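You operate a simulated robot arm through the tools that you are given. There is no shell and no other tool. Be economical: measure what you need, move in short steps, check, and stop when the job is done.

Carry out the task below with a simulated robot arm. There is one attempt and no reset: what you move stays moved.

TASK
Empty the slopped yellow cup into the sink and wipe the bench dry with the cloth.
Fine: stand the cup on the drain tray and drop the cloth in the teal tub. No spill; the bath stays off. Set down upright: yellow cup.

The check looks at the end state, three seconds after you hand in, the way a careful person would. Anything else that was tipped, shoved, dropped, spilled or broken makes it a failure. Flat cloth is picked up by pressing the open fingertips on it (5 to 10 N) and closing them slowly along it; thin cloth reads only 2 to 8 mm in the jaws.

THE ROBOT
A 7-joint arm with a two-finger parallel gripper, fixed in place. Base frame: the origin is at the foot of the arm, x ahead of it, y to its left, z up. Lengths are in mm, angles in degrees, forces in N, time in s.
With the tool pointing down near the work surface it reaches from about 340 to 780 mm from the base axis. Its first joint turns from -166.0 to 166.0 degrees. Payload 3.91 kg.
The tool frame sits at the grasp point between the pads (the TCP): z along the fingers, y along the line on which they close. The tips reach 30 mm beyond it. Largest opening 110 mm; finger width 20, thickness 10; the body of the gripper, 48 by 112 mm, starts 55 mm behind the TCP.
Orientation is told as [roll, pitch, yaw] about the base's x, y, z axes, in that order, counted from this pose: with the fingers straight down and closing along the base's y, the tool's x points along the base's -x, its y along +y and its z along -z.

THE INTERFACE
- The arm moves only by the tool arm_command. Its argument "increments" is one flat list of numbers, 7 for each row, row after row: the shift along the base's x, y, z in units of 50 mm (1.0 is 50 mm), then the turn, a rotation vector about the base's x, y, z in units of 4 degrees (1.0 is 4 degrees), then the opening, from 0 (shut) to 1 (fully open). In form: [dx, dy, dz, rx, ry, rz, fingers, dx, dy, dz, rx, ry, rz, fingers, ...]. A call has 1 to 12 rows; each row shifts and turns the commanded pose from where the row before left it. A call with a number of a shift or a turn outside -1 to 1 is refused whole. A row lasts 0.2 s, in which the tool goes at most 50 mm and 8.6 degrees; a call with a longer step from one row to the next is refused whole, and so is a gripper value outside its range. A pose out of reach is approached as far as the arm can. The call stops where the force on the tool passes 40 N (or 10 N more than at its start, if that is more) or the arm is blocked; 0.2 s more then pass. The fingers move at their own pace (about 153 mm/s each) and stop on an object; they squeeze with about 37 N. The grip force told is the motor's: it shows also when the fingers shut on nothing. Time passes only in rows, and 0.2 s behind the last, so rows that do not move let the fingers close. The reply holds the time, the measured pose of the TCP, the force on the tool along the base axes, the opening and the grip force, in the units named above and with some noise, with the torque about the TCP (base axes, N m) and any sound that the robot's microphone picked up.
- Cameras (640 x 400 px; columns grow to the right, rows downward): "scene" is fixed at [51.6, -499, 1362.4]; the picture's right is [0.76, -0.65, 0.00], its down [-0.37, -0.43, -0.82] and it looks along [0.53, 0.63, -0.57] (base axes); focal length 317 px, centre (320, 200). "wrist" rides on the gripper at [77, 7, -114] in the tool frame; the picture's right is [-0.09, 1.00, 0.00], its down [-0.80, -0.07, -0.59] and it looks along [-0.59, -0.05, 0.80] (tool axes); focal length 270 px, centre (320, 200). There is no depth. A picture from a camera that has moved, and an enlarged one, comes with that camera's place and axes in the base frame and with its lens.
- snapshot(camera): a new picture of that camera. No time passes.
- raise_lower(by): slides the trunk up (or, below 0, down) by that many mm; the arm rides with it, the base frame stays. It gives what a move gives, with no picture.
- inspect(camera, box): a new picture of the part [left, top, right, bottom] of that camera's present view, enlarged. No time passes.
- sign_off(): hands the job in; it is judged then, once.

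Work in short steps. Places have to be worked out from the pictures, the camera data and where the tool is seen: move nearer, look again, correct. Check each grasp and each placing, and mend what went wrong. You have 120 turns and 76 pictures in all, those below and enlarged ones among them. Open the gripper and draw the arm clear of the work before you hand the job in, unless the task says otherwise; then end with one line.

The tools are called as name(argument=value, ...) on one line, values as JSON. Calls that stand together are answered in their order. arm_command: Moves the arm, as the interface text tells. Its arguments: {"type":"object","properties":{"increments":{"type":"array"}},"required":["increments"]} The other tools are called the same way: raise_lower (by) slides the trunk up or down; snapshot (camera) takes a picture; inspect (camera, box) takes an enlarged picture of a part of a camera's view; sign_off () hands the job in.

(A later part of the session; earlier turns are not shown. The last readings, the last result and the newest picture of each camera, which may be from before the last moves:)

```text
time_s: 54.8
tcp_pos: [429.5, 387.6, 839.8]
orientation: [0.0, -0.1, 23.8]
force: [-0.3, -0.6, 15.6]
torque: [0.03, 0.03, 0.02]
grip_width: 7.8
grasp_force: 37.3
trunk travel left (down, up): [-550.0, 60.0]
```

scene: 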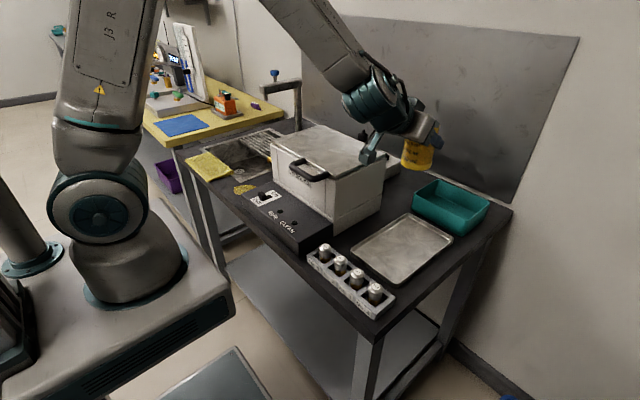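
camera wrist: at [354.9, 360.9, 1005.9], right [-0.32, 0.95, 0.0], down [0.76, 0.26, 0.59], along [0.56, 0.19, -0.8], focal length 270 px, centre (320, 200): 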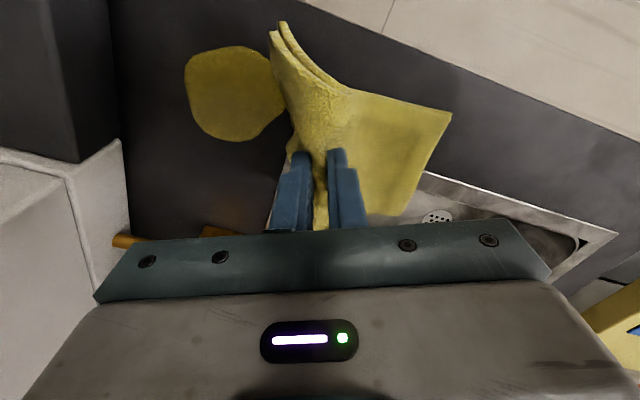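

Contact at 15 N. I'll ease slightly and sweep across the puddle in -y.

arm_command(increments=[0, -0.2, 0.03, 0, 0, 0, 0, 0, -0.25, 0, 0, 0, 0, 0, 0, -0.25, 0, 0, 0, 0, 0, 0, -0.25, 0, 0, 0, 0, 0, 0, -0.25, 0, 0, 0, 0, 0, 0, -0.25, 0, 0, 0, 0, 0, 0, -0.25, 0, 0, 0, 0, 0, 0, -0.2, 0, 0, 0, 0, 0])

inspect(camera="scene", box=[170, 120, 310, 220])

snapshot(camera="wrist")

```text
time_s: 56.6
tcp_pos: [428.8, 292.6, 839.7]
orientation: [0.0, 0.0, 23.9]
force: [-0.5, 0.9, 5.4]
torque: [0.08, 0.0, -0.01]
grip_width: 7.9
grasp_force: 37.1
trunk travel left (down, up): [-550.0, 60.0]
```

```text
4.00 times, centred on (240, 170) of scene
camera zoom: at [51.6, -499.0, 1362.4], right [0.76, -0.65, 0.0], down [-0.37, -0.43, -0.82], along [0.53, 0.63, -0.57], focal length 1268 px, centre (640, 320)
```

zoom: 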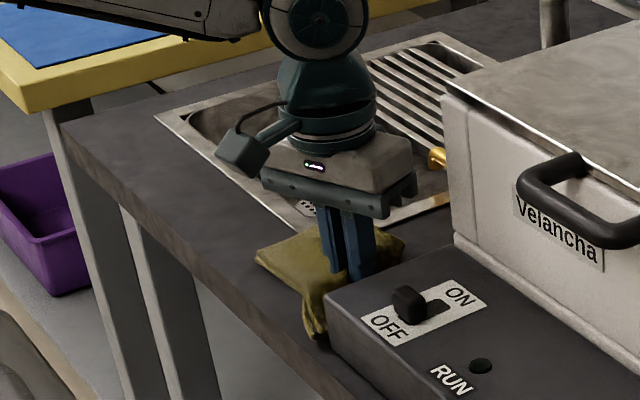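

```text
42 pictures are left
camera wrist: at [354.2, 266.5, 955.4], right [-0.32, 0.95, 0.0], down [0.76, 0.26, 0.59], along [0.56, 0.19, -0.8], focal length 270 px, centre (320, 200)
```

wrist: 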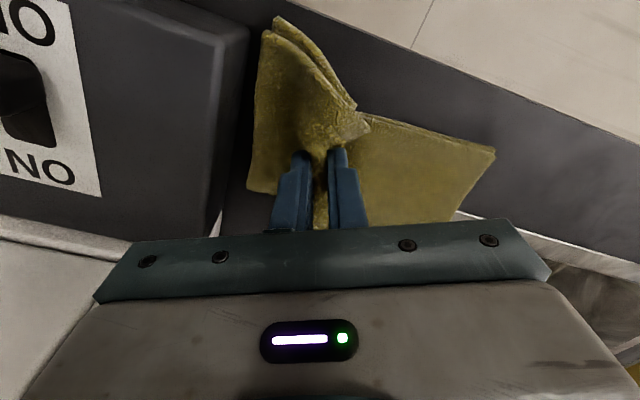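

The cloth is now damp and covers the spot, with 5 N contact. I'll make offset return strokes at x+20 and x−22 to cover the whole puddle area.

arm_command(increments=[0.4, 0.05, -0.02, 0, 0, 0, 0, 0, 0.4, 0, 0, 0, 0, 0, 0, 0.4, 0, 0, 0, 0, 0, 0, 0.4, 0, 0, 0, 0, 0, 0, 0.4, 0, 0, 0, 0, 0, -0.45, 0, 0, 0, 0, 0, 0, -0.45, 0, 0, 0, 0, 0, 0, 0, -0.4, 0, 0, 0, 0, 0, 0, -0.4, 0, 0, 0, 0, 0, 0, -0.4, 0, 0, 0, 0, 0, 0, -0.4, 0, 0, 0, 0, 0, 0.4, 0, 0, 0, 0, 0, 0])

arm_command(increments=[0, 0.4, 0, 0, 0, 0, 0, 0, 0.4, 0, 0, 0, 0, 0, 0, 0.4, 0, 0, 0, 0, 0, 0, 0.4, 0, 0, 0, 0, 0, 0, 0.4, 0, 0, 0, 0, 0, 0, 0.4, 0.1, 0, 0, 0, 0, 0, 0.3, 0.5, 0, 0, 0, 0, 0, 0.3, 0.5, 0, 0, 0, 0])

inspect(camera="scene", box=[170, 120, 310, 220])

snapshot(camera="wrist")

```text
time_s: 59.2
tcp_pos: [420.9, 292.5, 838.5]
orientation: [-0.1, 0.0, 23.9]
force: [-2.1, -0.5, 15.1]
torque: [0.02, 0.07, -0.01]
grip_width: 7.9
grasp_force: 37.0
trunk travel left (down, up): [-550.0, 60.0]
```

```text
time_s: 61.0
tcp_pos: [420.8, 444.4, 892.4]
orientation: [-0.1, 0.1, 23.9]
force: [-0.1, 0.2, 1.0]
torque: [-0.01, 0.02, -0.01]
grip_width: 7.8
grasp_force: 37.4
trunk travel left (down, up): [-550.0, 60.0]
```

```text
4.00 times, centred on (240, 170) of scene
camera zoom: at [51.6, -499.0, 1362.4], right [0.76, -0.65, 0.0], down [-0.37, -0.43, -0.82], along [0.53, 0.63, -0.57], focal length 1268 px, centre (640, 320)
```

zoom: 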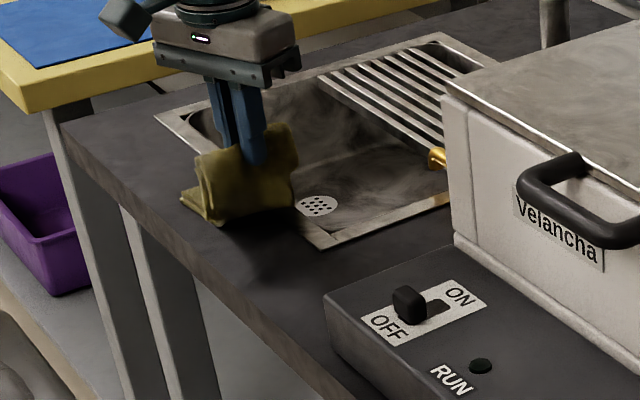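

```text
40 pictures are left
camera wrist: at [347.3, 418.9, 1008.5], right [-0.32, 0.95, 0.0], down [0.76, 0.26, 0.59], along [0.56, 0.19, -0.8], focal length 270 px, centre (320, 200)
```

wrist: 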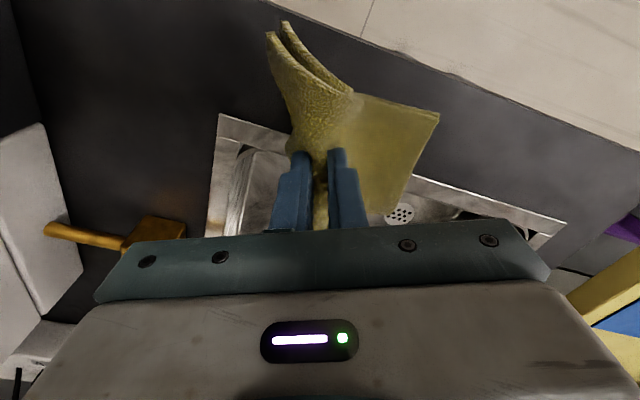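

The puddle looks gone. I'll enlarge that area to check for residue.

inspect(camera="wrist", box=[30, 0, 270, 150])

inspect(camera="scene", box=[220, 160, 280, 210])

```text
2.67 times, centred on (150, 75) of wrist
camera zoom: at [347.3, 418.9, 1008.5], right [-0.32, 0.95, 0.0], down [0.76, 0.26, 0.59], along [0.56, 0.19, -0.8], focal length 721 px, centre (773, 533)
```

zoom: 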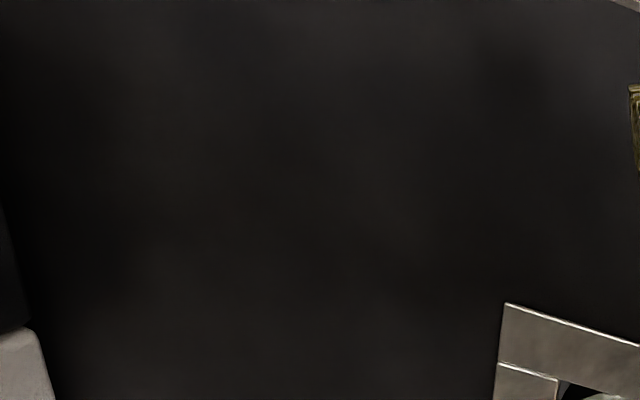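

```text
8.00 times, centred on (250, 185) of scene
camera zoom: at [51.6, -499.0, 1362.4], right [0.76, -0.65, 0.0], down [-0.37, -0.43, -0.82], along [0.53, 0.63, -0.57], focal length 2536 px, centre (880, 320)
```

zoom: 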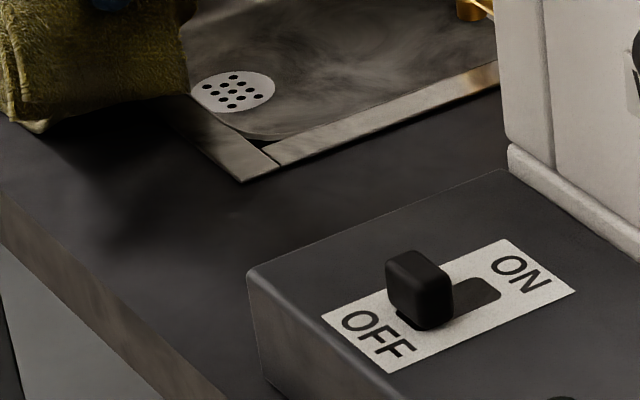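

The bench is dry and the switch is still OFF. The tub is at about x 757–879, y −253 to −87, rim z≈850. I'll raise the cloth high enough to clear the bath and swing across, turning the yaw back.

arm_command(increments=[0, 0, 0.9, 0, 0, 0, 0, 0, 0, 0.9, 0, 0, 0, 0, 0, 0, 0.9, 0, 0, 0, 0, 0, 0, 0.9, 0, 0, 0, 0, 0, 0, 0.9, 0, 0, 0, 0, 0, 0, 0.8, 0, 0, 0, 0, 0.2, -0.8, 0, 0, 0, 0, 0, 0.2, -0.8, 0, 0, 0, 0, 0, 0.2, -0.8, 0, 0, 0, -1, 0, 0.2, -0.8, 0, 0, 0, -1, 0])

arm_command(increments=[0.3, -0.8, 0, 0, 0, -1, 0, 0.3, -0.8, 0, 0, 0, -1, 0, 0.3, -0.8, 0, 0, 0, -1, 0, 0.3, -0.8, 0, 0, 0, -1, 0, 0.3, -0.8, 0, 0, 0, -1, 0, 0.3, -0.8, 0, 0, 0, -1, 0, 0.3, -0.8, 0, 0, 0, 0, 0, 0.3, -0.8, 0, 0, 0, 0, 0, 0.3, -0.8, 0, 0, 0, 0, 0, 0.3, -0.8, 0, 0, 0, 0, 0])

snapshot(camera="scene")

```text
time_s: 63.2
tcp_pos: [463.4, 284.5, 1158.9]
orientation: [-0.2, 0.0, 15.8]
force: [0.3, -0.8, 0.0]
torque: [0.03, -0.02, 0.11]
grip_width: 7.7
grasp_force: 36.6
trunk travel left (down, up): [-550.0, 60.0]
```

```text
time_s: 65.4
tcp_pos: [615.6, -117.4, 1157.2]
orientation: [0.0, 0.0, -8.2]
force: [0.4, -0.8, -0.5]
torque: [0.0, 0.03, 0.19]
grip_width: 8.0
grasp_force: 37.2
trunk travel left (down, up): [-550.0, 60.0]
```

```text
37 pictures are left
```

scene: 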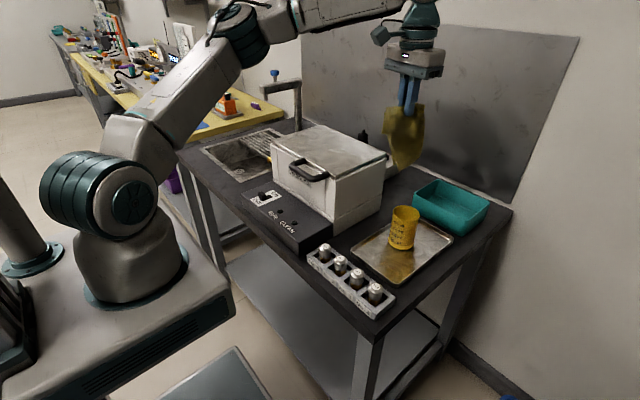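

The cloth hangs clear of everything. I'll reach out over the tub, tilting the fingers outward for the extra reach.

arm_command(increments=[0.38, -0.1, 0, 0, -1, 0, 0, 0.38, -0.1, 0, 0, -1, 0, 0, 0.38, -0.1, 0, 0, -1, 0, 0, 0.38, -0.1, 0, 0, -1, 0, 0, 0.38, -0.1, 0, 0, -1, 0, 0, 0.38, -0.1, 0, 0, -1, 0, 0, 0.38, -0.1, 0, 0, -1, 0, 0, 0.38, -0.1, 0, 0, -1, 0, 0, 0.38, -0.1, 0, 0, -1, 0, 0, 0.38, -0.1, 0, 0, 0, 0, 0])

snapshot(camera="scene")

snapshot(camera="wrist")

```text
time_s: 67.6
tcp_pos: [796.7, -153.3, 1158.7]
orientation: [5.7, -35.6, -9.9]
force: [0.1, 0.9, -0.6]
torque: [-0.1, 0.0, 0.02]
grip_width: 7.6
grasp_force: 37.4
out of reach, approached as far as the arm can: row 10
trunk travel left (down, up): [-550.0, 60.0]
```

```text
36 pictures are left
```

scene: 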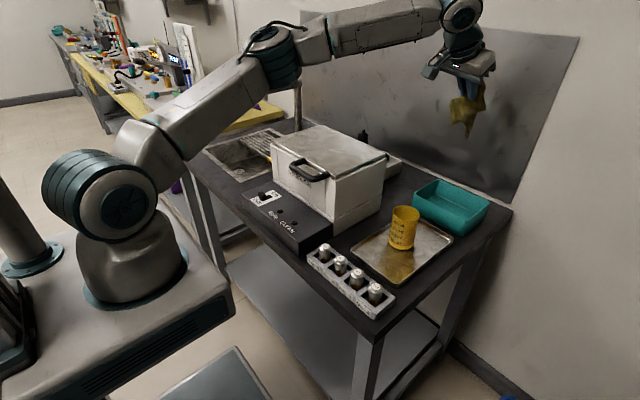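

```text
35 pictures are left
camera wrist: at [667.6, -135.1, 1208.2], right [0.19, 0.97, 0.13], down [0.28, -0.18, 0.94], along [0.94, -0.14, -0.31], focal length 270 px, centre (320, 200)
```

wrist: 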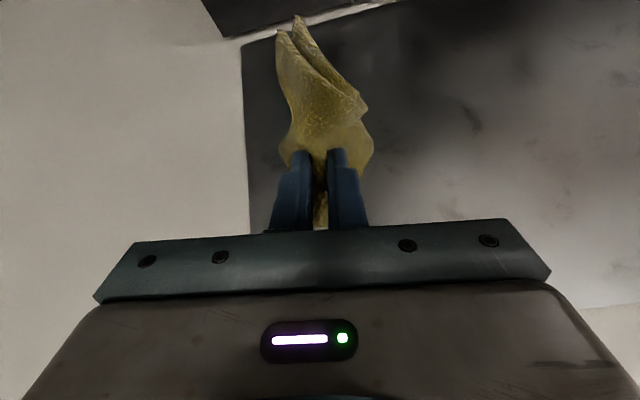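

The cloth hangs about over the tub centre. I'll shift slightly in -y and lower it.

arm_command(increments=[0, -0.05, -0.5, 0, 0, 0, 0, 0, -0.05, -0.6, 0, 0, 0, 0, 0, -0.05, -0.6, 0, 0, 0, 0, 0, -0.05, -0.6, 0, 0, 0, 0])

inspect(camera="scene", box=[340, 70, 540, 270])

```text
time_s: 68.6
tcp_pos: [796.0, -162.1, 1043.7]
orientation: [5.8, -35.4, -10.0]
force: [1.2, -0.1, 0.4]
torque: [-0.12, 0.06, 0.04]
grip_width: 7.4
grasp_force: 37.5
trunk travel left (down, up): [-550.0, 60.0]
```

```text
2.00 times, centred on (440, 170) of scene
camera zoom: at [51.6, -499.0, 1362.4], right [0.76, -0.65, 0.0], down [-0.37, -0.43, -0.82], along [0.53, 0.63, -0.57], focal length 634 px, centre (80, 260)
```

zoom: 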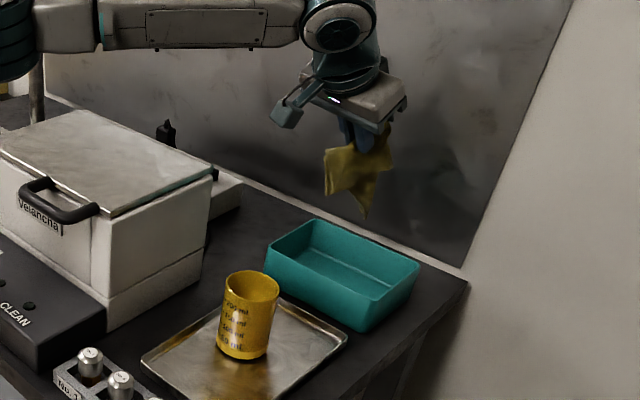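

It's well aligned. Lowering another 60 mm and checking the forearm's clearance above the bath.

arm_command(increments=[0, 0, -0.5, 0, 0, 0, 0, 0, 0, -0.5, 0, 0, 0, 0, 0, 0, -0.4, 0, 0, 0, 0])

inspect(camera="scene", box=[260, 50, 540, 270])

snapshot(camera="wrist")

```text
time_s: 69.4
tcp_pos: [793.0, -162.6, 971.7]
orientation: [5.9, -35.5, -10.0]
force: [0.2, 0.0, 0.6]
torque: [-0.11, 0.04, 0.04]
grip_width: 7.9
grasp_force: 36.8
trunk travel left (down, up): [-550.0, 60.0]
```

```text
1.82 times, centred on (400, 160) of scene
camera zoom: at [51.6, -499.0, 1362.4], right [0.76, -0.65, 0.0], down [-0.37, -0.43, -0.82], along [0.53, 0.63, -0.57], focal length 576 px, centre (174, 273)
```

zoom: 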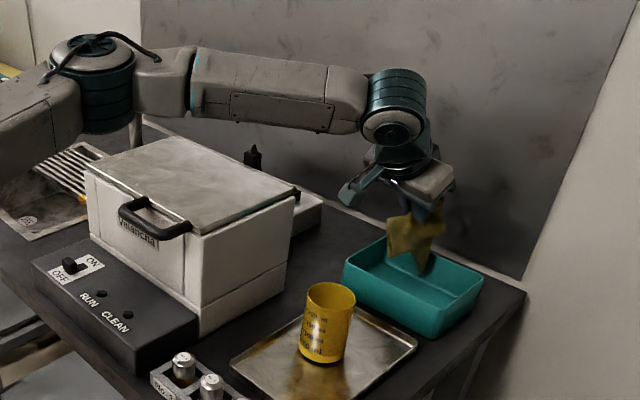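

```text
32 pictures are left
camera wrist: at [664.2, -145.8, 1021.7], right [0.19, 0.97, 0.13], down [0.28, -0.18, 0.94], along [0.94, -0.14, -0.31], focal length 270 px, centre (320, 200)
```

wrist: 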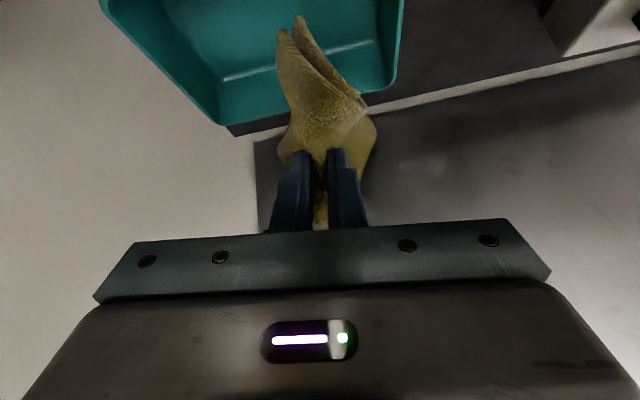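

The cloth's lower end is at the rim level inside the tub (tub centre about (820, −177)). I'll shift 12 mm in −y and lower a bit more.

arm_command(increments=[0.1, -0.25, -0.3, 0, 0, 0, 0, 0.05, 0, -0.4, 0, 0, 0, 0])

inspect(camera="scene", box=[380, 110, 520, 250])

snapshot(camera="wrist")

```text
time_s: 70.0
tcp_pos: [799.4, -176.4, 937.3]
orientation: [5.6, -35.5, -9.9]
force: [0.4, -0.1, -0.4]
torque: [-0.14, 0.03, 0.03]
grip_width: 7.5
grasp_force: 36.6
trunk travel left (down, up): [-550.0, 60.0]
```

```text
2.86 times, centred on (450, 180) of scene
camera zoom: at [51.6, -499.0, 1362.4], right [0.76, -0.65, 0.0], down [-0.37, -0.43, -0.82], along [0.53, 0.63, -0.57], focal length 906 px, centre (-51, 257)
```

zoom: 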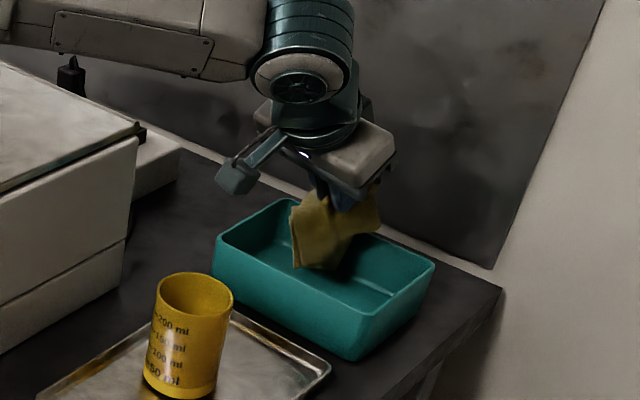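

```text
30 pictures are left
camera wrist: at [671.2, -158.6, 986.4], right [0.18, 0.97, 0.13], down [0.28, -0.18, 0.94], along [0.94, -0.14, -0.31], focal length 270 px, centre (320, 200)
```

wrist: 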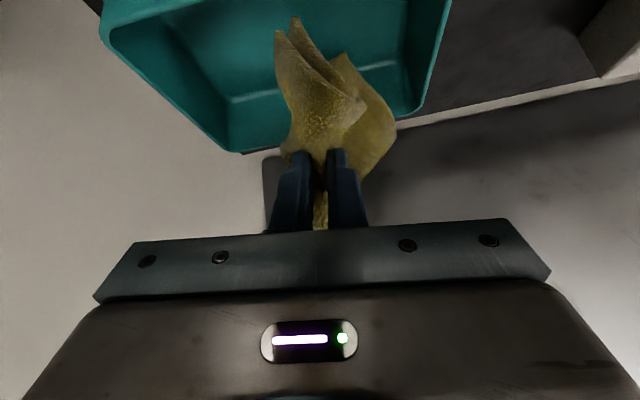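

The cloth is inside the tub outline. I'll lower 25 mm more and release.

arm_command(increments=[0, 0, -0.3, 0, 0, 0, 0, 0, 0, -0.25, 0, 0, 0, 0, 0, 0, 0, 0, 0, 0, 0.15, 0, 0, 0, 0, 0, 0, 0.3, 0, 0, 0, 0, 0, 0, 0.4, 0, 0, 0, 0, 0, 0, 0.4, 0, 0, 0, 0, 0, 0, 0.4])

inspect(camera="scene", box=[380, 110, 520, 250])

snapshot(camera="wrist")

```text
time_s: 71.6
tcp_pos: [799.6, -176.1, 910.0]
orientation: [5.6, -35.5, -10.0]
force: [-0.4, 0.4, -0.3]
torque: [0.01, -0.01, -0.01]
grip_width: 44.0
grasp_force: 0.0
trunk travel left (down, up): [-550.0, 60.0]
```

```text
2.86 times, centred on (450, 180) of scene
camera zoom: at [51.6, -499.0, 1362.4], right [0.76, -0.65, 0.0], down [-0.37, -0.43, -0.82], along [0.53, 0.63, -0.57], focal length 906 px, centre (-51, 257)
```

zoom: 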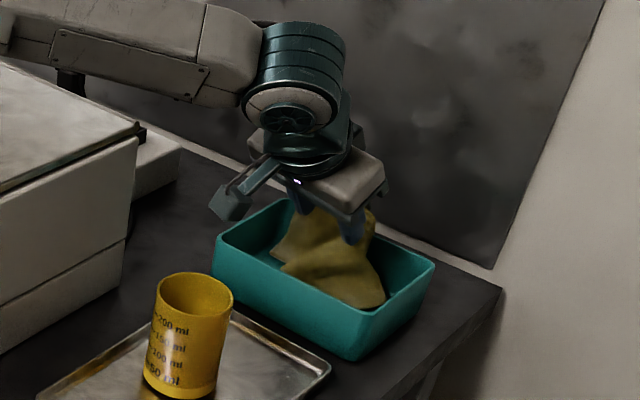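

```text
28 pictures are left
camera wrist: at [671.1, -157.8, 960.2], right [0.19, 0.97, 0.13], down [0.28, -0.18, 0.94], along [0.94, -0.14, -0.31], focal length 270 px, centre (320, 200)
```

wrist: 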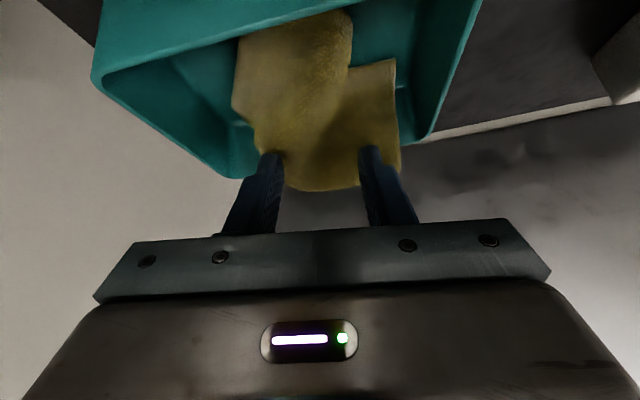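

The cloth has dropped into the tub, perhaps leaning over the far wall. I'll raise the hand straight up and look.

arm_command(increments=[0, 0, 0.3, 0, 0, 0, 0.5, 0, 0, 0.6, 0, 0, 0, 0.5, 0, 0, 0.8, 0, 0, 0, 0.5, 0, 0, 0.8, 0, 0, 0, 0.5])

inspect(camera="scene", box=[380, 150, 520, 250])

snapshot(camera="wrist")

```text
time_s: 72.6
tcp_pos: [798.9, -177.2, 1039.3]
orientation: [5.8, -35.4, -10.0]
force: [0.5, 0.3, -1.7]
torque: [-0.01, -0.03, 0.01]
grip_width: 55.1
grasp_force: 0.0
trunk travel left (down, up): [-550.0, 60.0]
```

```text
4.00 times, centred on (450, 200) of scene
camera zoom: at [51.6, -499.0, 1362.4], right [0.76, -0.65, 0.0], down [-0.37, -0.43, -0.82], along [0.53, 0.63, -0.57], focal length 1268 px, centre (-200, 200)
```

zoom: 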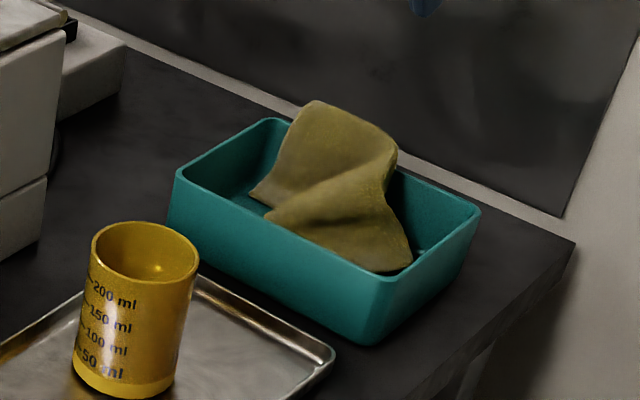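

```text
26 pictures are left
camera wrist: at [671.0, -158.7, 1088.3], right [0.19, 0.97, 0.13], down [0.29, -0.18, 0.94], along [0.94, -0.14, -0.31], focal length 270 px, centre (320, 200)
```

wrist: 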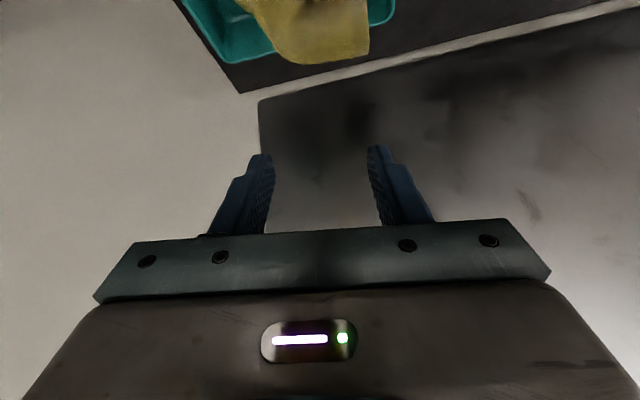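

The cloth seems to lap onto the far rim. I'll back off a bit for a wrist view into the tub to judge.

arm_command(increments=[-0.7, 0, 0.3, 0, 1, 0, 0.5, -0.7, 0, 0.3, 0, 1, 0, 0.5, -0.7, 0, 0.3, 0, 1, 0, 0.5, -0.5, 0, 0.2, 0, 1, 0, 0.5])

inspect(camera="wrist", box=[160, 0, 480, 200])

```text
time_s: 73.6
tcp_pos: [670.9, -174.3, 1092.7]
orientation: [2.8, -19.8, -8.6]
force: [0.6, -0.6, 0.0]
torque: [-0.01, 0.0, 0.01]
grip_width: 55.2
grasp_force: 0.1
trunk travel left (down, up): [-550.0, 60.0]
```

```text
2.00 times, centred on (320, 100) of wrist
camera zoom: at [560.9, -157.7, 1175.8], right [0.21, 0.97, 0.08], down [0.53, -0.18, 0.83], along [0.82, -0.14, -0.56], focal length 541 px, centre (320, 400)
```

zoom: 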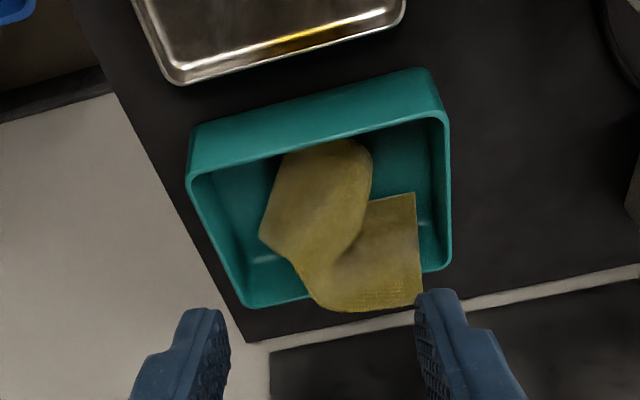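

Part of the cloth laps about 10–20 mm over the far rim. I'll poke the middle of the draped slope down with the fingertips to draw that flap in. First step: hand over the tub, tilted outward.

arm_command(increments=[0.44, 0.03, -0.2, 0, -1, 0, 0.3, 0.44, 0.03, -0.2, 0, -1, 0, 0.3, 0.44, 0.03, -0.2, 0, -1, 0, 0.3, 0.44, 0.03, -0.3, 0, -1, 0, 0.3, 0.44, 0.03, -0.3, 0, -1, 0, 0.3, 0.44, 0.03, -0.3, 0, -1, 0, 0.3, 0.44, 0.03, -0.4, 0, -1, 0, 0.3])

snapshot(camera="wrist")

inspect(camera="scene", box=[360, 110, 520, 250])

```text
time_s: 75.2
tcp_pos: [826.5, -168.2, 996.1]
orientation: [8.8, -47.4, -12.0]
force: [1.4, 0.0, 0.1]
torque: [-0.01, 0.01, 0.0]
grip_width: 33.1
grasp_force: 0.1
trunk travel left (down, up): [-550.0, 60.0]
```

```text
24 pictures are left
camera wrist: at [690.0, -149.8, 1017.7], right [0.15, 0.97, 0.17], down [0.08, -0.18, 0.98], along [0.98, -0.14, -0.11], focal length 270 px, centre (320, 200)
```

wrist: 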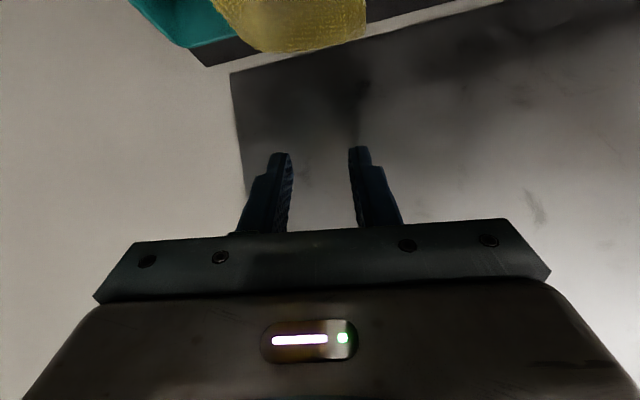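

```text
2.86 times, centred on (440, 180) of scene
camera zoom: at [51.6, -499.0, 1362.4], right [0.76, -0.65, 0.0], down [-0.37, -0.43, -0.82], along [0.53, 0.63, -0.57], focal length 906 px, centre (-23, 257)
```

zoom: 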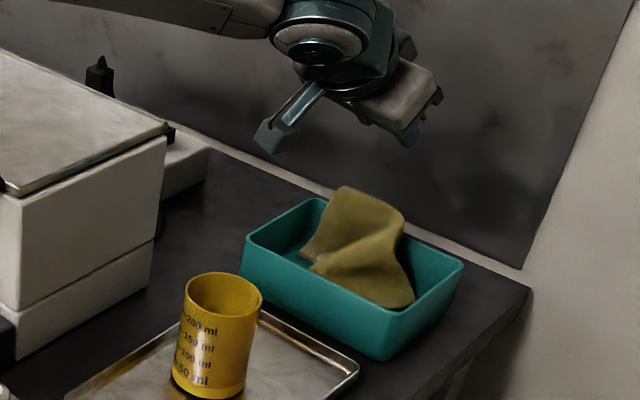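

The cloth peak stands just above the far rim near (886, −173). My tips are over x≈848; I'll lower them onto the slope in front of it, stopping on light contact.

arm_command(increments=[0, 0, -0.7, 0, 0, 0, 0.3, 0, 0, -0.6, 0, 0, 0, 0.3, 0, 0, -0.4, 0, 0, 0, 0.3, 0, 0, -0.3, 0, 0, 0, 0.3])

inspect(camera="scene", box=[360, 110, 520, 250])

```text
time_s: 76.2
tcp_pos: [827.3, -164.5, 894.8]
orientation: [8.8, -47.3, -12.0]
force: [0.5, 0.3, 0.5]
torque: [-0.03, -0.02, 0.02]
grip_width: 32.9
grasp_force: 0.1
trunk travel left (down, up): [-550.0, 60.0]
```

```text
2.86 times, centred on (440, 180) of scene
camera zoom: at [51.6, -499.0, 1362.4], right [0.76, -0.65, 0.0], down [-0.37, -0.43, -0.82], along [0.53, 0.63, -0.57], focal length 906 px, centre (-23, 257)
```

zoom: 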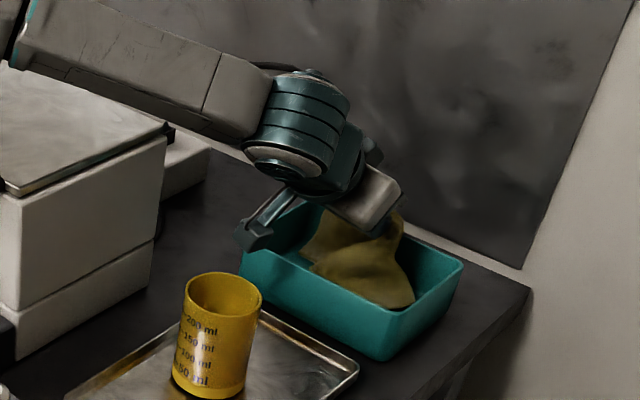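

Before going lower I want to check the forearm's clearance over the bath lid.

inspect(camera="scene", box=[240, 50, 480, 200])

inspect(camera="wrist", box=[160, 0, 480, 200])

```text
2.67 times, centred on (360, 125) of scene
camera zoom: at [51.6, -499.0, 1362.4], right [0.76, -0.65, 0.0], down [-0.37, -0.43, -0.82], along [0.53, 0.63, -0.57], focal length 845 px, centre (213, 400)
```

zoom: 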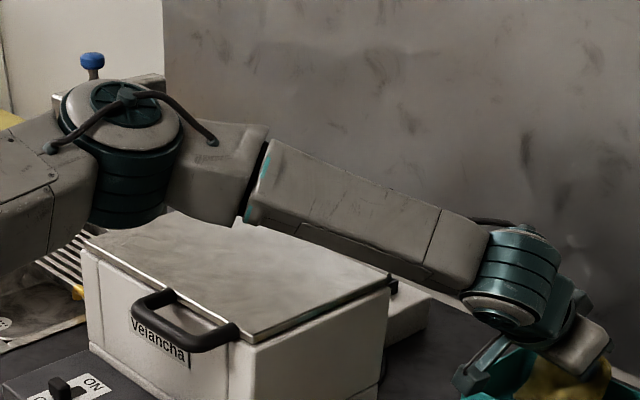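

```text
2.00 times, centred on (320, 100) of wrist
camera zoom: at [690.7, -146.8, 917.5], right [0.15, 0.97, 0.17], down [0.08, -0.18, 0.98], along [0.98, -0.14, -0.11], focal length 541 px, centre (320, 400)
```

zoom: 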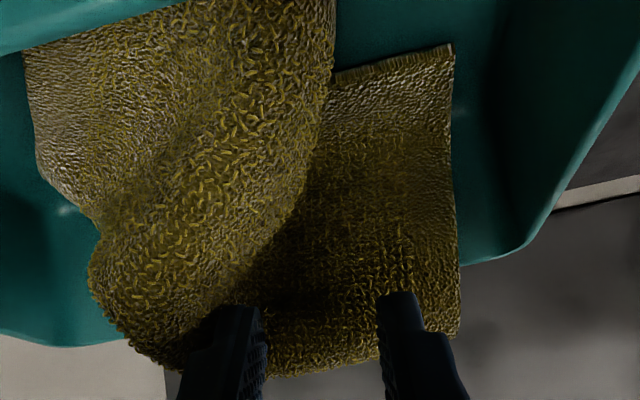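

The forearm has only about 20 mm over the bath lid, so I won't go lower like this. I'll back up, use a steeper hand (wrist higher) and raise the trunk to gain clearance.

arm_command(increments=[0, 0, 0.5, 0, 0, 0, 0.3, 0, 0, 0.5, 0, 1, 0, 0.3, 0, 0, 0, 0, 1, 0, 0.3, 0, 0, 0, 0, 1, 0, 0.3, 0, 0, 0, 0, 1, 0, 0.3])

raise_lower(by=60)

snapshot(camera="scene")

```text
time_s: 77.4
tcp_pos: [813.6, -154.0, 947.8]
orientation: [4.9, -31.7, -9.6]
force: [-0.7, 0.0, -1.2]
torque: [-0.02, 0.0, 0.03]
grip_width: 32.9
grasp_force: 0.0
out of reach, approached as far as the arm can: row 4, 5
trunk travel left (down, up): [-550.0, 60.0]
```

```text
time_s: 78.4
tcp_pos: [814.4, -152.9, 1006.5]
orientation: [4.9, -31.6, -9.5]
force: [0.6, -0.6, -0.4]
torque: [0.01, -0.01, -0.02]
grip_width: 33.0
grasp_force: 0.1
trunk travel left (down, up): [-610.0, 0.0]
```

```text
19 pictures are left
```

scene: 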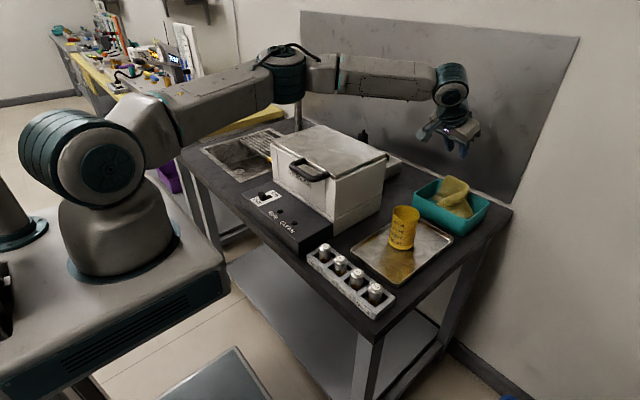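

Much more clearance now. I'll lower the tips onto the cloth slope near (845, −165), in steps.

arm_command(increments=[0.05, -0.05, -0.6, 0, 0, 0, 0.3, 0.05, -0.05, -0.6, 0, 0, 0, 0.3, 0.05, -0.05, -0.6, 0, 0, 0, 0.3, 0.05, -0.05, -0.5, 0, 0, 0, 0.3])

inspect(camera="scene", box=[260, 50, 520, 250])

```text
time_s: 79.4
tcp_pos: [795.9, -142.0, 898.9]
orientation: [4.8, -31.7, -9.5]
force: [1.0, -0.8, 0.1]
torque: [0.03, -0.01, 0.01]
grip_width: 32.7
grasp_force: 0.1
out of reach, approached as far as the arm can: row 1, 2, 3, 4
trunk travel left (down, up): [-610.0, 0.0]
```

```text
2.00 times, centred on (390, 150) of scene
camera zoom: at [51.6, -499.0, 1362.4], right [0.76, -0.65, 0.0], down [-0.37, -0.43, -0.82], along [0.53, 0.63, -0.57], focal length 634 px, centre (180, 300)
```

zoom: 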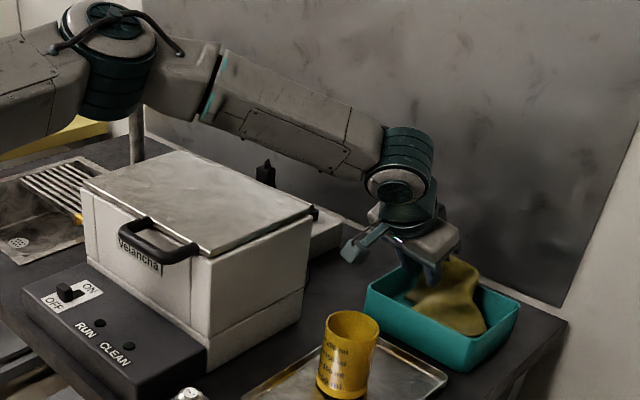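

This pose can't reach further out. A bit more outward tilt with the raised trunk should get the tips to about (840, −170) while keeping the forearm clear.

arm_command(increments=[0.1, -0.15, 0.1, 0, -1, 0, 0.3, 0.15, -0.15, 0, 0, -1, 0, 0.3, 0.15, -0.1, 0, 0, -1, 0, 0.3, 0.1, -0.1, -0.2, 0, 0, 0, 0.3, 0, 0, -0.2, 0, 0, 0, 0.3])

snapshot(camera="wrist")

inspect(camera="scene", box=[260, 50, 520, 250])

```text
time_s: 80.6
tcp_pos: [805.8, -150.2, 896.1]
orientation: [7.7, -43.5, -11.3]
force: [0.5, 0.4, -0.4]
torque: [0.04, 0.04, 0.0]
grip_width: 33.1
grasp_force: 0.1
out of reach, approached as far as the arm can: row 2, 3, 4, 5
trunk travel left (down, up): [-610.0, 0.0]
```

```text
17 pictures are left
camera wrist: at [671.5, -133.2, 927.2], right [0.17, 0.97, 0.16], down [0.15, -0.18, 0.97], along [0.97, -0.14, -0.18], focal length 270 px, centre (320, 200)
```

wrist: 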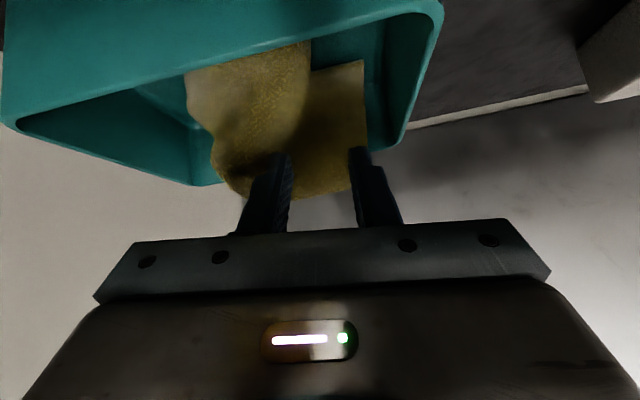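

```text
2.00 times, centred on (390, 150) of scene
camera zoom: at [51.6, -499.0, 1362.4], right [0.76, -0.65, 0.0], down [-0.37, -0.43, -0.82], along [0.53, 0.63, -0.57], focal length 634 px, centre (180, 300)
```

zoom: 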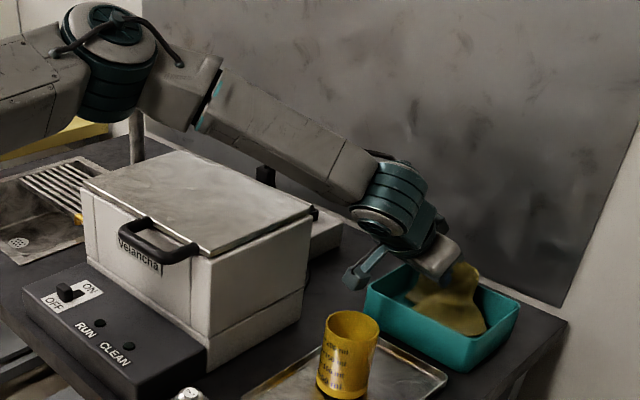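

The reach is tighter with the trunk up, but the tips at (826, −155) are right above cloth. I'll lower the trunk in small steps to press there, pinch, then pull the cloth inward.

raise_lower(by=-25)

arm_command(increments=[0, 0, 0, 0, 0, 0, 0.45, 0, 0, -0.1, 0, 0, 0, 0.45])

```text
time_s: 81.3
tcp_pos: [805.8, -151.6, 870.1]
orientation: [7.5, -43.5, -11.1]
force: [0.2, 1.0, 0.1]
torque: [-0.04, 0.0, -0.03]
grip_width: 33.0
grasp_force: 0.0
trunk travel left (down, up): [-585.0, 25.0]
```

```text
time_s: 81.9
tcp_pos: [804.4, -149.2, 867.1]
orientation: [7.4, -43.5, -11.2]
force: [0.2, -0.2, 0.3]
torque: [-0.02, -0.02, 0.0]
grip_width: 49.7
grasp_force: 0.0
trunk travel left (down, up): [-585.0, 25.0]
```

snapshot(camera="wrist")

inspect(camera="scene", box=[280, 80, 520, 250])

```text
15 pictures are left
camera wrist: at [670.2, -132.0, 898.0], right [0.17, 0.97, 0.15], down [0.15, -0.18, 0.97], along [0.97, -0.14, -0.18], focal length 270 px, centre (320, 200)
```

wrist: 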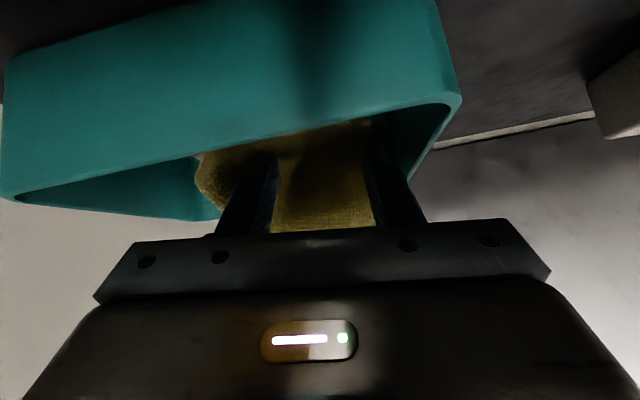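

```text
2.35 times, centred on (400, 165) of scene
camera zoom: at [51.6, -499.0, 1362.4], right [0.76, -0.65, 0.0], down [-0.37, -0.43, -0.82], along [0.53, 0.63, -0.57], focal length 746 px, centre (132, 282)
```

zoom: 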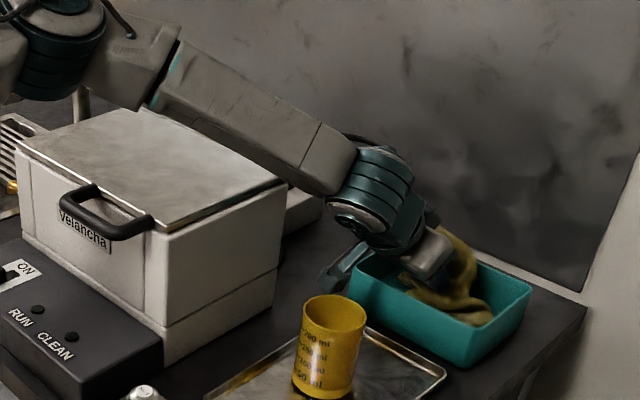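

The cloth bulge sits between the fingers. I'll close slowly and see whether they catch it.

arm_command(increments=[0, 0, 0, 0, 0, 0, 0.4, 0, 0, 0, 0, 0, 0, 0.33, 0, 0, 0, 0, 0, 0, 0.26, 0, 0, 0, 0, 0, 0, 0.2, 0, 0, 0, 0, 0, 0, 0.13, 0, 0, 0, 0, 0, 0, 0.06, 0, 0, 0, 0, 0, 0, 0, 0, 0, 0, 0, 0, 0, 0])

```text
time_s: 83.7
tcp_pos: [804.4, -149.8, 867.2]
orientation: [7.5, -43.6, -11.2]
force: [0.4, 0.3, -0.2]
torque: [0.01, -0.05, 0.0]
grip_width: 0.1
grasp_force: 37.4
trunk travel left (down, up): [-585.0, 25.0]
```

Shut on nothing. I'll reopen and lower 15 mm by trunk, feeling for contact.

arm_command(increments=[0, 0, 0, 0, 0, 0, 0.45, 0, 0, 0, 0, 0, 0, 0.45])

raise_lower(by=-10)

raise_lower(by=-5)

```text
time_s: 84.3
tcp_pos: [805.2, -149.2, 866.5]
orientation: [7.5, -43.6, -11.3]
force: [0.1, 0.1, 0.1]
torque: [0.04, 0.04, 0.03]
grip_width: 49.5
grasp_force: 0.0
trunk travel left (down, up): [-585.0, 25.0]
```

```text
time_s: 84.9
tcp_pos: [803.9, -150.8, 855.8]
orientation: [7.6, -43.5, -11.1]
force: [0.6, 0.6, 1.1]
torque: [-0.06, 0.02, -0.03]
grip_width: 49.5
grasp_force: 0.1
trunk travel left (down, up): [-575.0, 35.0]
```

```text
time_s: 85.4
tcp_pos: [804.6, -149.8, 852.0]
orientation: [7.4, -43.5, -11.1]
force: [-0.7, -0.6, 0.3]
torque: [0.0, -0.01, -0.03]
grip_width: 49.3
grasp_force: 0.0
trunk travel left (down, up): [-570.0, 40.0]
```

arm_command(increments=[0.1, -0.1, 0, 0, 0, 0, 0.45, 0.1, -0.1, 0, 0, 0, 0, 0.45, 0, 0, 0, 0, 0, 0, 0.38, 0, 0, 0, 0, 0, 0, 0.3, 0, 0, 0, 0, 0, 0, 0.22, 0, 0, 0, 0, 0, 0, 0.14, 0, 0, 0, 0, 0, 0, 0.06, 0, 0, 0, 0, 0, 0, 0, 0, 0, 0, 0, 0, 0, 0])

snapshot(camera="wrist")

```text
time_s: 87.4
tcp_pos: [804.6, -149.4, 852.1]
orientation: [7.6, -43.4, -11.1]
force: [0.2, 0.5, -0.5]
torque: [-0.01, 0.01, -0.01]
grip_width: 0.0
grasp_force: 37.3
out of reach, approached as far as the arm can: row 1, 2
trunk travel left (down, up): [-570.0, 40.0]
```

```text
13 pictures are left
camera wrist: at [670.3, -131.9, 882.9], right [0.17, 0.97, 0.15], down [0.15, -0.18, 0.97], along [0.97, -0.14, -0.18], focal length 270 px, centre (320, 200)
```

wrist: 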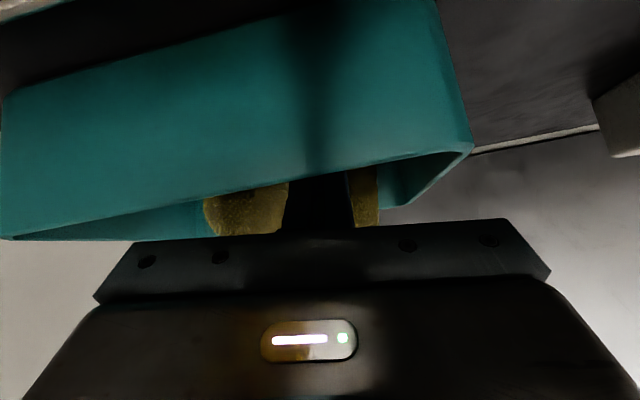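

The cloth lies further out than the tips. Let me check how much lid clearance the forearm has in this low pose before reaching further.

inspect(camera="scene", box=[300, 100, 500, 240])

```text
2.86 times, centred on (400, 170) of scene
camera zoom: at [51.6, -499.0, 1362.4], right [0.76, -0.65, 0.0], down [-0.37, -0.43, -0.82], along [0.53, 0.63, -0.57], focal length 906 px, centre (91, 286)
```

zoom: 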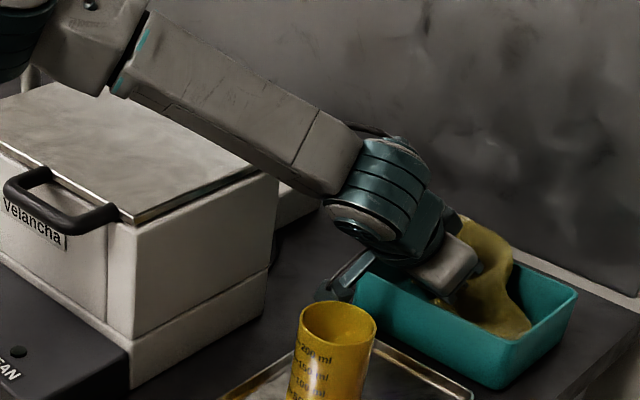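

The clearance is about 25 mm here, but the bracket is close to the cup. I'll back up, return the trunk to its original height (better reach), and go out to (827, −163) where the arm reached earlier.

arm_command(increments=[0, 0, 0.4, 0, 0, 0, 0.1, 0, 0, 0.5, 0, 0, 0, 0.3, 0, 0, 0.5, 0, 0, 0, 0.3])

raise_lower(by=-20)

arm_command(increments=[0.2, -0.1, 0, 0, -1, 0, 0.3, 0.2, -0.1, 0, 0, 0, 0, 0.3, 0.05, -0.1, -0.2, 0, 0, 0, 0.3])

```text
time_s: 88.2
tcp_pos: [804.0, -151.6, 920.9]
orientation: [7.6, -43.6, -11.1]
force: [0.0, 0.4, -0.1]
torque: [-0.02, -0.02, 0.01]
grip_width: 33.2
grasp_force: 0.0
trunk travel left (down, up): [-570.0, 40.0]
```

```text
time_s: 88.9
tcp_pos: [803.6, -150.9, 900.8]
orientation: [7.4, -43.5, -11.2]
force: [-0.3, 0.0, 0.2]
torque: [0.02, -0.02, -0.01]
grip_width: 32.5
grasp_force: 0.1
trunk travel left (down, up): [-550.0, 60.0]
```

```text
time_s: 89.7
tcp_pos: [826.0, -166.3, 891.6]
orientation: [8.6, -47.3, -12.0]
force: [-0.2, 0.1, 0.1]
torque: [-0.01, 0.0, 0.0]
grip_width: 32.8
grasp_force: 0.1
trunk travel left (down, up): [-550.0, 60.0]
```

Reached. Now I'll lower slowly onto the slope, watching the force.

arm_command(increments=[0.04, 0, -0.2, 0, 0, 0, 0.3, 0.04, 0, -0.2, 0, 0, 0, 0.3, 0.04, 0, -0.15, 0, 0, 0, 0.3])

inspect(camera="wrist", box=[160, 0, 480, 240])

```text
time_s: 90.5
tcp_pos: [822.1, -156.3, 866.3]
orientation: [8.6, -47.5, -12.1]
force: [0.5, -0.5, 0.0]
torque: [0.0, 0.02, 0.05]
grip_width: 33.2
grasp_force: 0.0
out of reach, approached as far as the arm can: row 1, 2, 3
trunk travel left (down, up): [-550.0, 60.0]
```

```text
1.67 times, centred on (320, 120) of wrist
camera zoom: at [686.9, -138.5, 889.0], right [0.16, 0.97, 0.17], down [0.08, -0.18, 0.98], along [0.98, -0.14, -0.11], focal length 450 px, centre (320, 333)
```

zoom: 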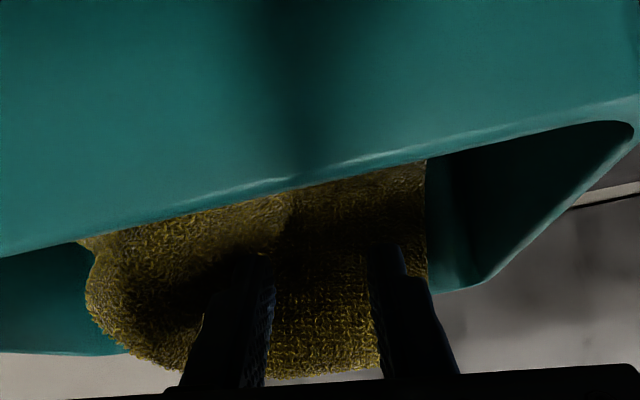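

No contact yet. Continuing down in small steps.

arm_command(increments=[0, -0.05, -0.15, 0, 0, 0, 0.3, 0, -0.05, -0.15, 0, 0, 0, 0.3])

```text
time_s: 91.1
tcp_pos: [817.6, -155.7, 855.9]
orientation: [8.6, -47.6, -12.0]
force: [-0.3, 0.1, 0.7]
torque: [-0.01, 0.01, -0.02]
grip_width: 33.0
grasp_force: 0.0
out of reach, approached as far as the arm can: row 1, 2
trunk travel left (down, up): [-550.0, 60.0]
```

Reach shrinks as I go lower. Better plan: the near end of the cloth lies on the tub floor around (788, −181), within reach with a steeper hand. I'll pinch it there, lift, and lower it deep into the tub. Going up and tilting back first.

arm_command(increments=[0, 0, 0.6, 0, 0, 0, 0.3, 0, 0, 0.7, 0, 0, 0, 0.3, -0.1, 0, 0.3, 0, 1, 0, 0.4, -0.1, -0.05, 0.2, 0, 1, 0, 0.4, -0.15, -0.1, 0, 0, 1, 0, 0.4, -0.15, -0.1, 0, 0, 1, 0, 0.4, -0.15, -0.1, 0, 0, 1, 0, 0.4, -0.15, -0.1, 0, 0, 1, 0, 0.4])

inspect(camera="wrist", box=[160, 0, 480, 220])

```text
time_s: 92.9
tcp_pos: [773.3, -174.5, 945.5]
orientation: [3.3, -23.9, -8.9]
force: [0.2, 0.2, 0.0]
torque: [-0.01, -0.01, -0.02]
grip_width: 43.9
grasp_force: 0.1
out of reach, approached as far as the arm can: row 8
trunk travel left (down, up): [-550.0, 60.0]
```

```text
1.82 times, centred on (320, 110) of wrist
camera zoom: at [657.5, -155.7, 1020.5], right [0.21, 0.97, 0.09], down [0.47, -0.18, 0.86], along [0.86, -0.14, -0.5], focal length 491 px, centre (320, 364)
```

zoom: 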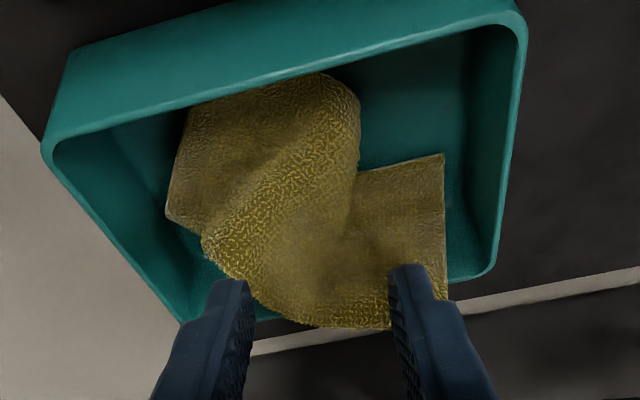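

Good view: the cloth overhangs the far rim by only ~10–15 mm, and its near part is right below the tips, around (785, −174). I'll lower straight down, checking for drift.

arm_command(increments=[0.05, 0, -0.5, 0, 0, 0, 0.4, 0.03, 0, -0.5, 0, 0, 0, 0.4, 0.02, 0, -0.3, 0, 0, 0, 0.4])

```text
time_s: 93.7
tcp_pos: [770.9, -167.8, 883.9]
orientation: [3.3, -23.8, -8.9]
force: [0.4, -0.1, -0.6]
torque: [0.0, 0.01, 0.0]
grip_width: 44.2
grasp_force: 0.1
out of reach, approached as far as the arm can: row 1, 2
trunk travel left (down, up): [-550.0, 60.0]
```

Plenty of forearm clearance in this pose, so I'll use the trunk to descend without drift.

raise_lower(by=-20)

raise_lower(by=-8)

snapshot(camera="wrist")

```text
time_s: 94.4
tcp_pos: [769.1, -168.4, 863.2]
orientation: [3.3, -24.0, -9.0]
force: [-0.8, 1.4, 0.1]
torque: [0.02, 0.02, 0.03]
grip_width: 44.1
grasp_force: 0.0
trunk travel left (down, up): [-530.0, 80.0]
```

```text
time_s: 94.9
tcp_pos: [770.7, -167.2, 855.4]
orientation: [3.3, -23.9, -8.9]
force: [0.2, 0.0, 0.2]
torque: [0.01, 0.01, 0.03]
grip_width: 43.9
grasp_force: 0.0
trunk travel left (down, up): [-522.0, 88.0]
```

```text
9 pictures are left
camera wrist: at [653.9, -149.4, 930.7], right [0.21, 0.97, 0.09], down [0.47, -0.18, 0.86], along [0.86, -0.14, -0.5], focal length 270 px, centre (320, 200)
```

wrist: 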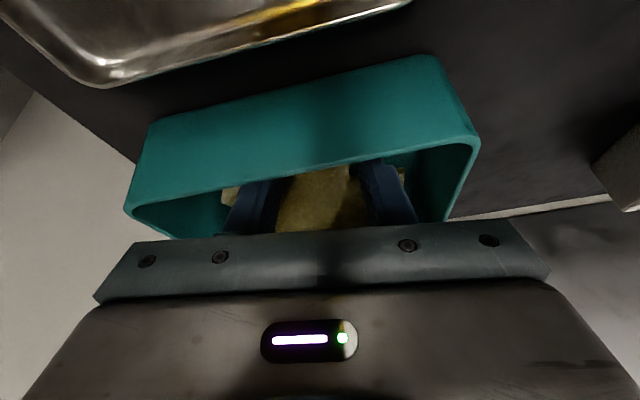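

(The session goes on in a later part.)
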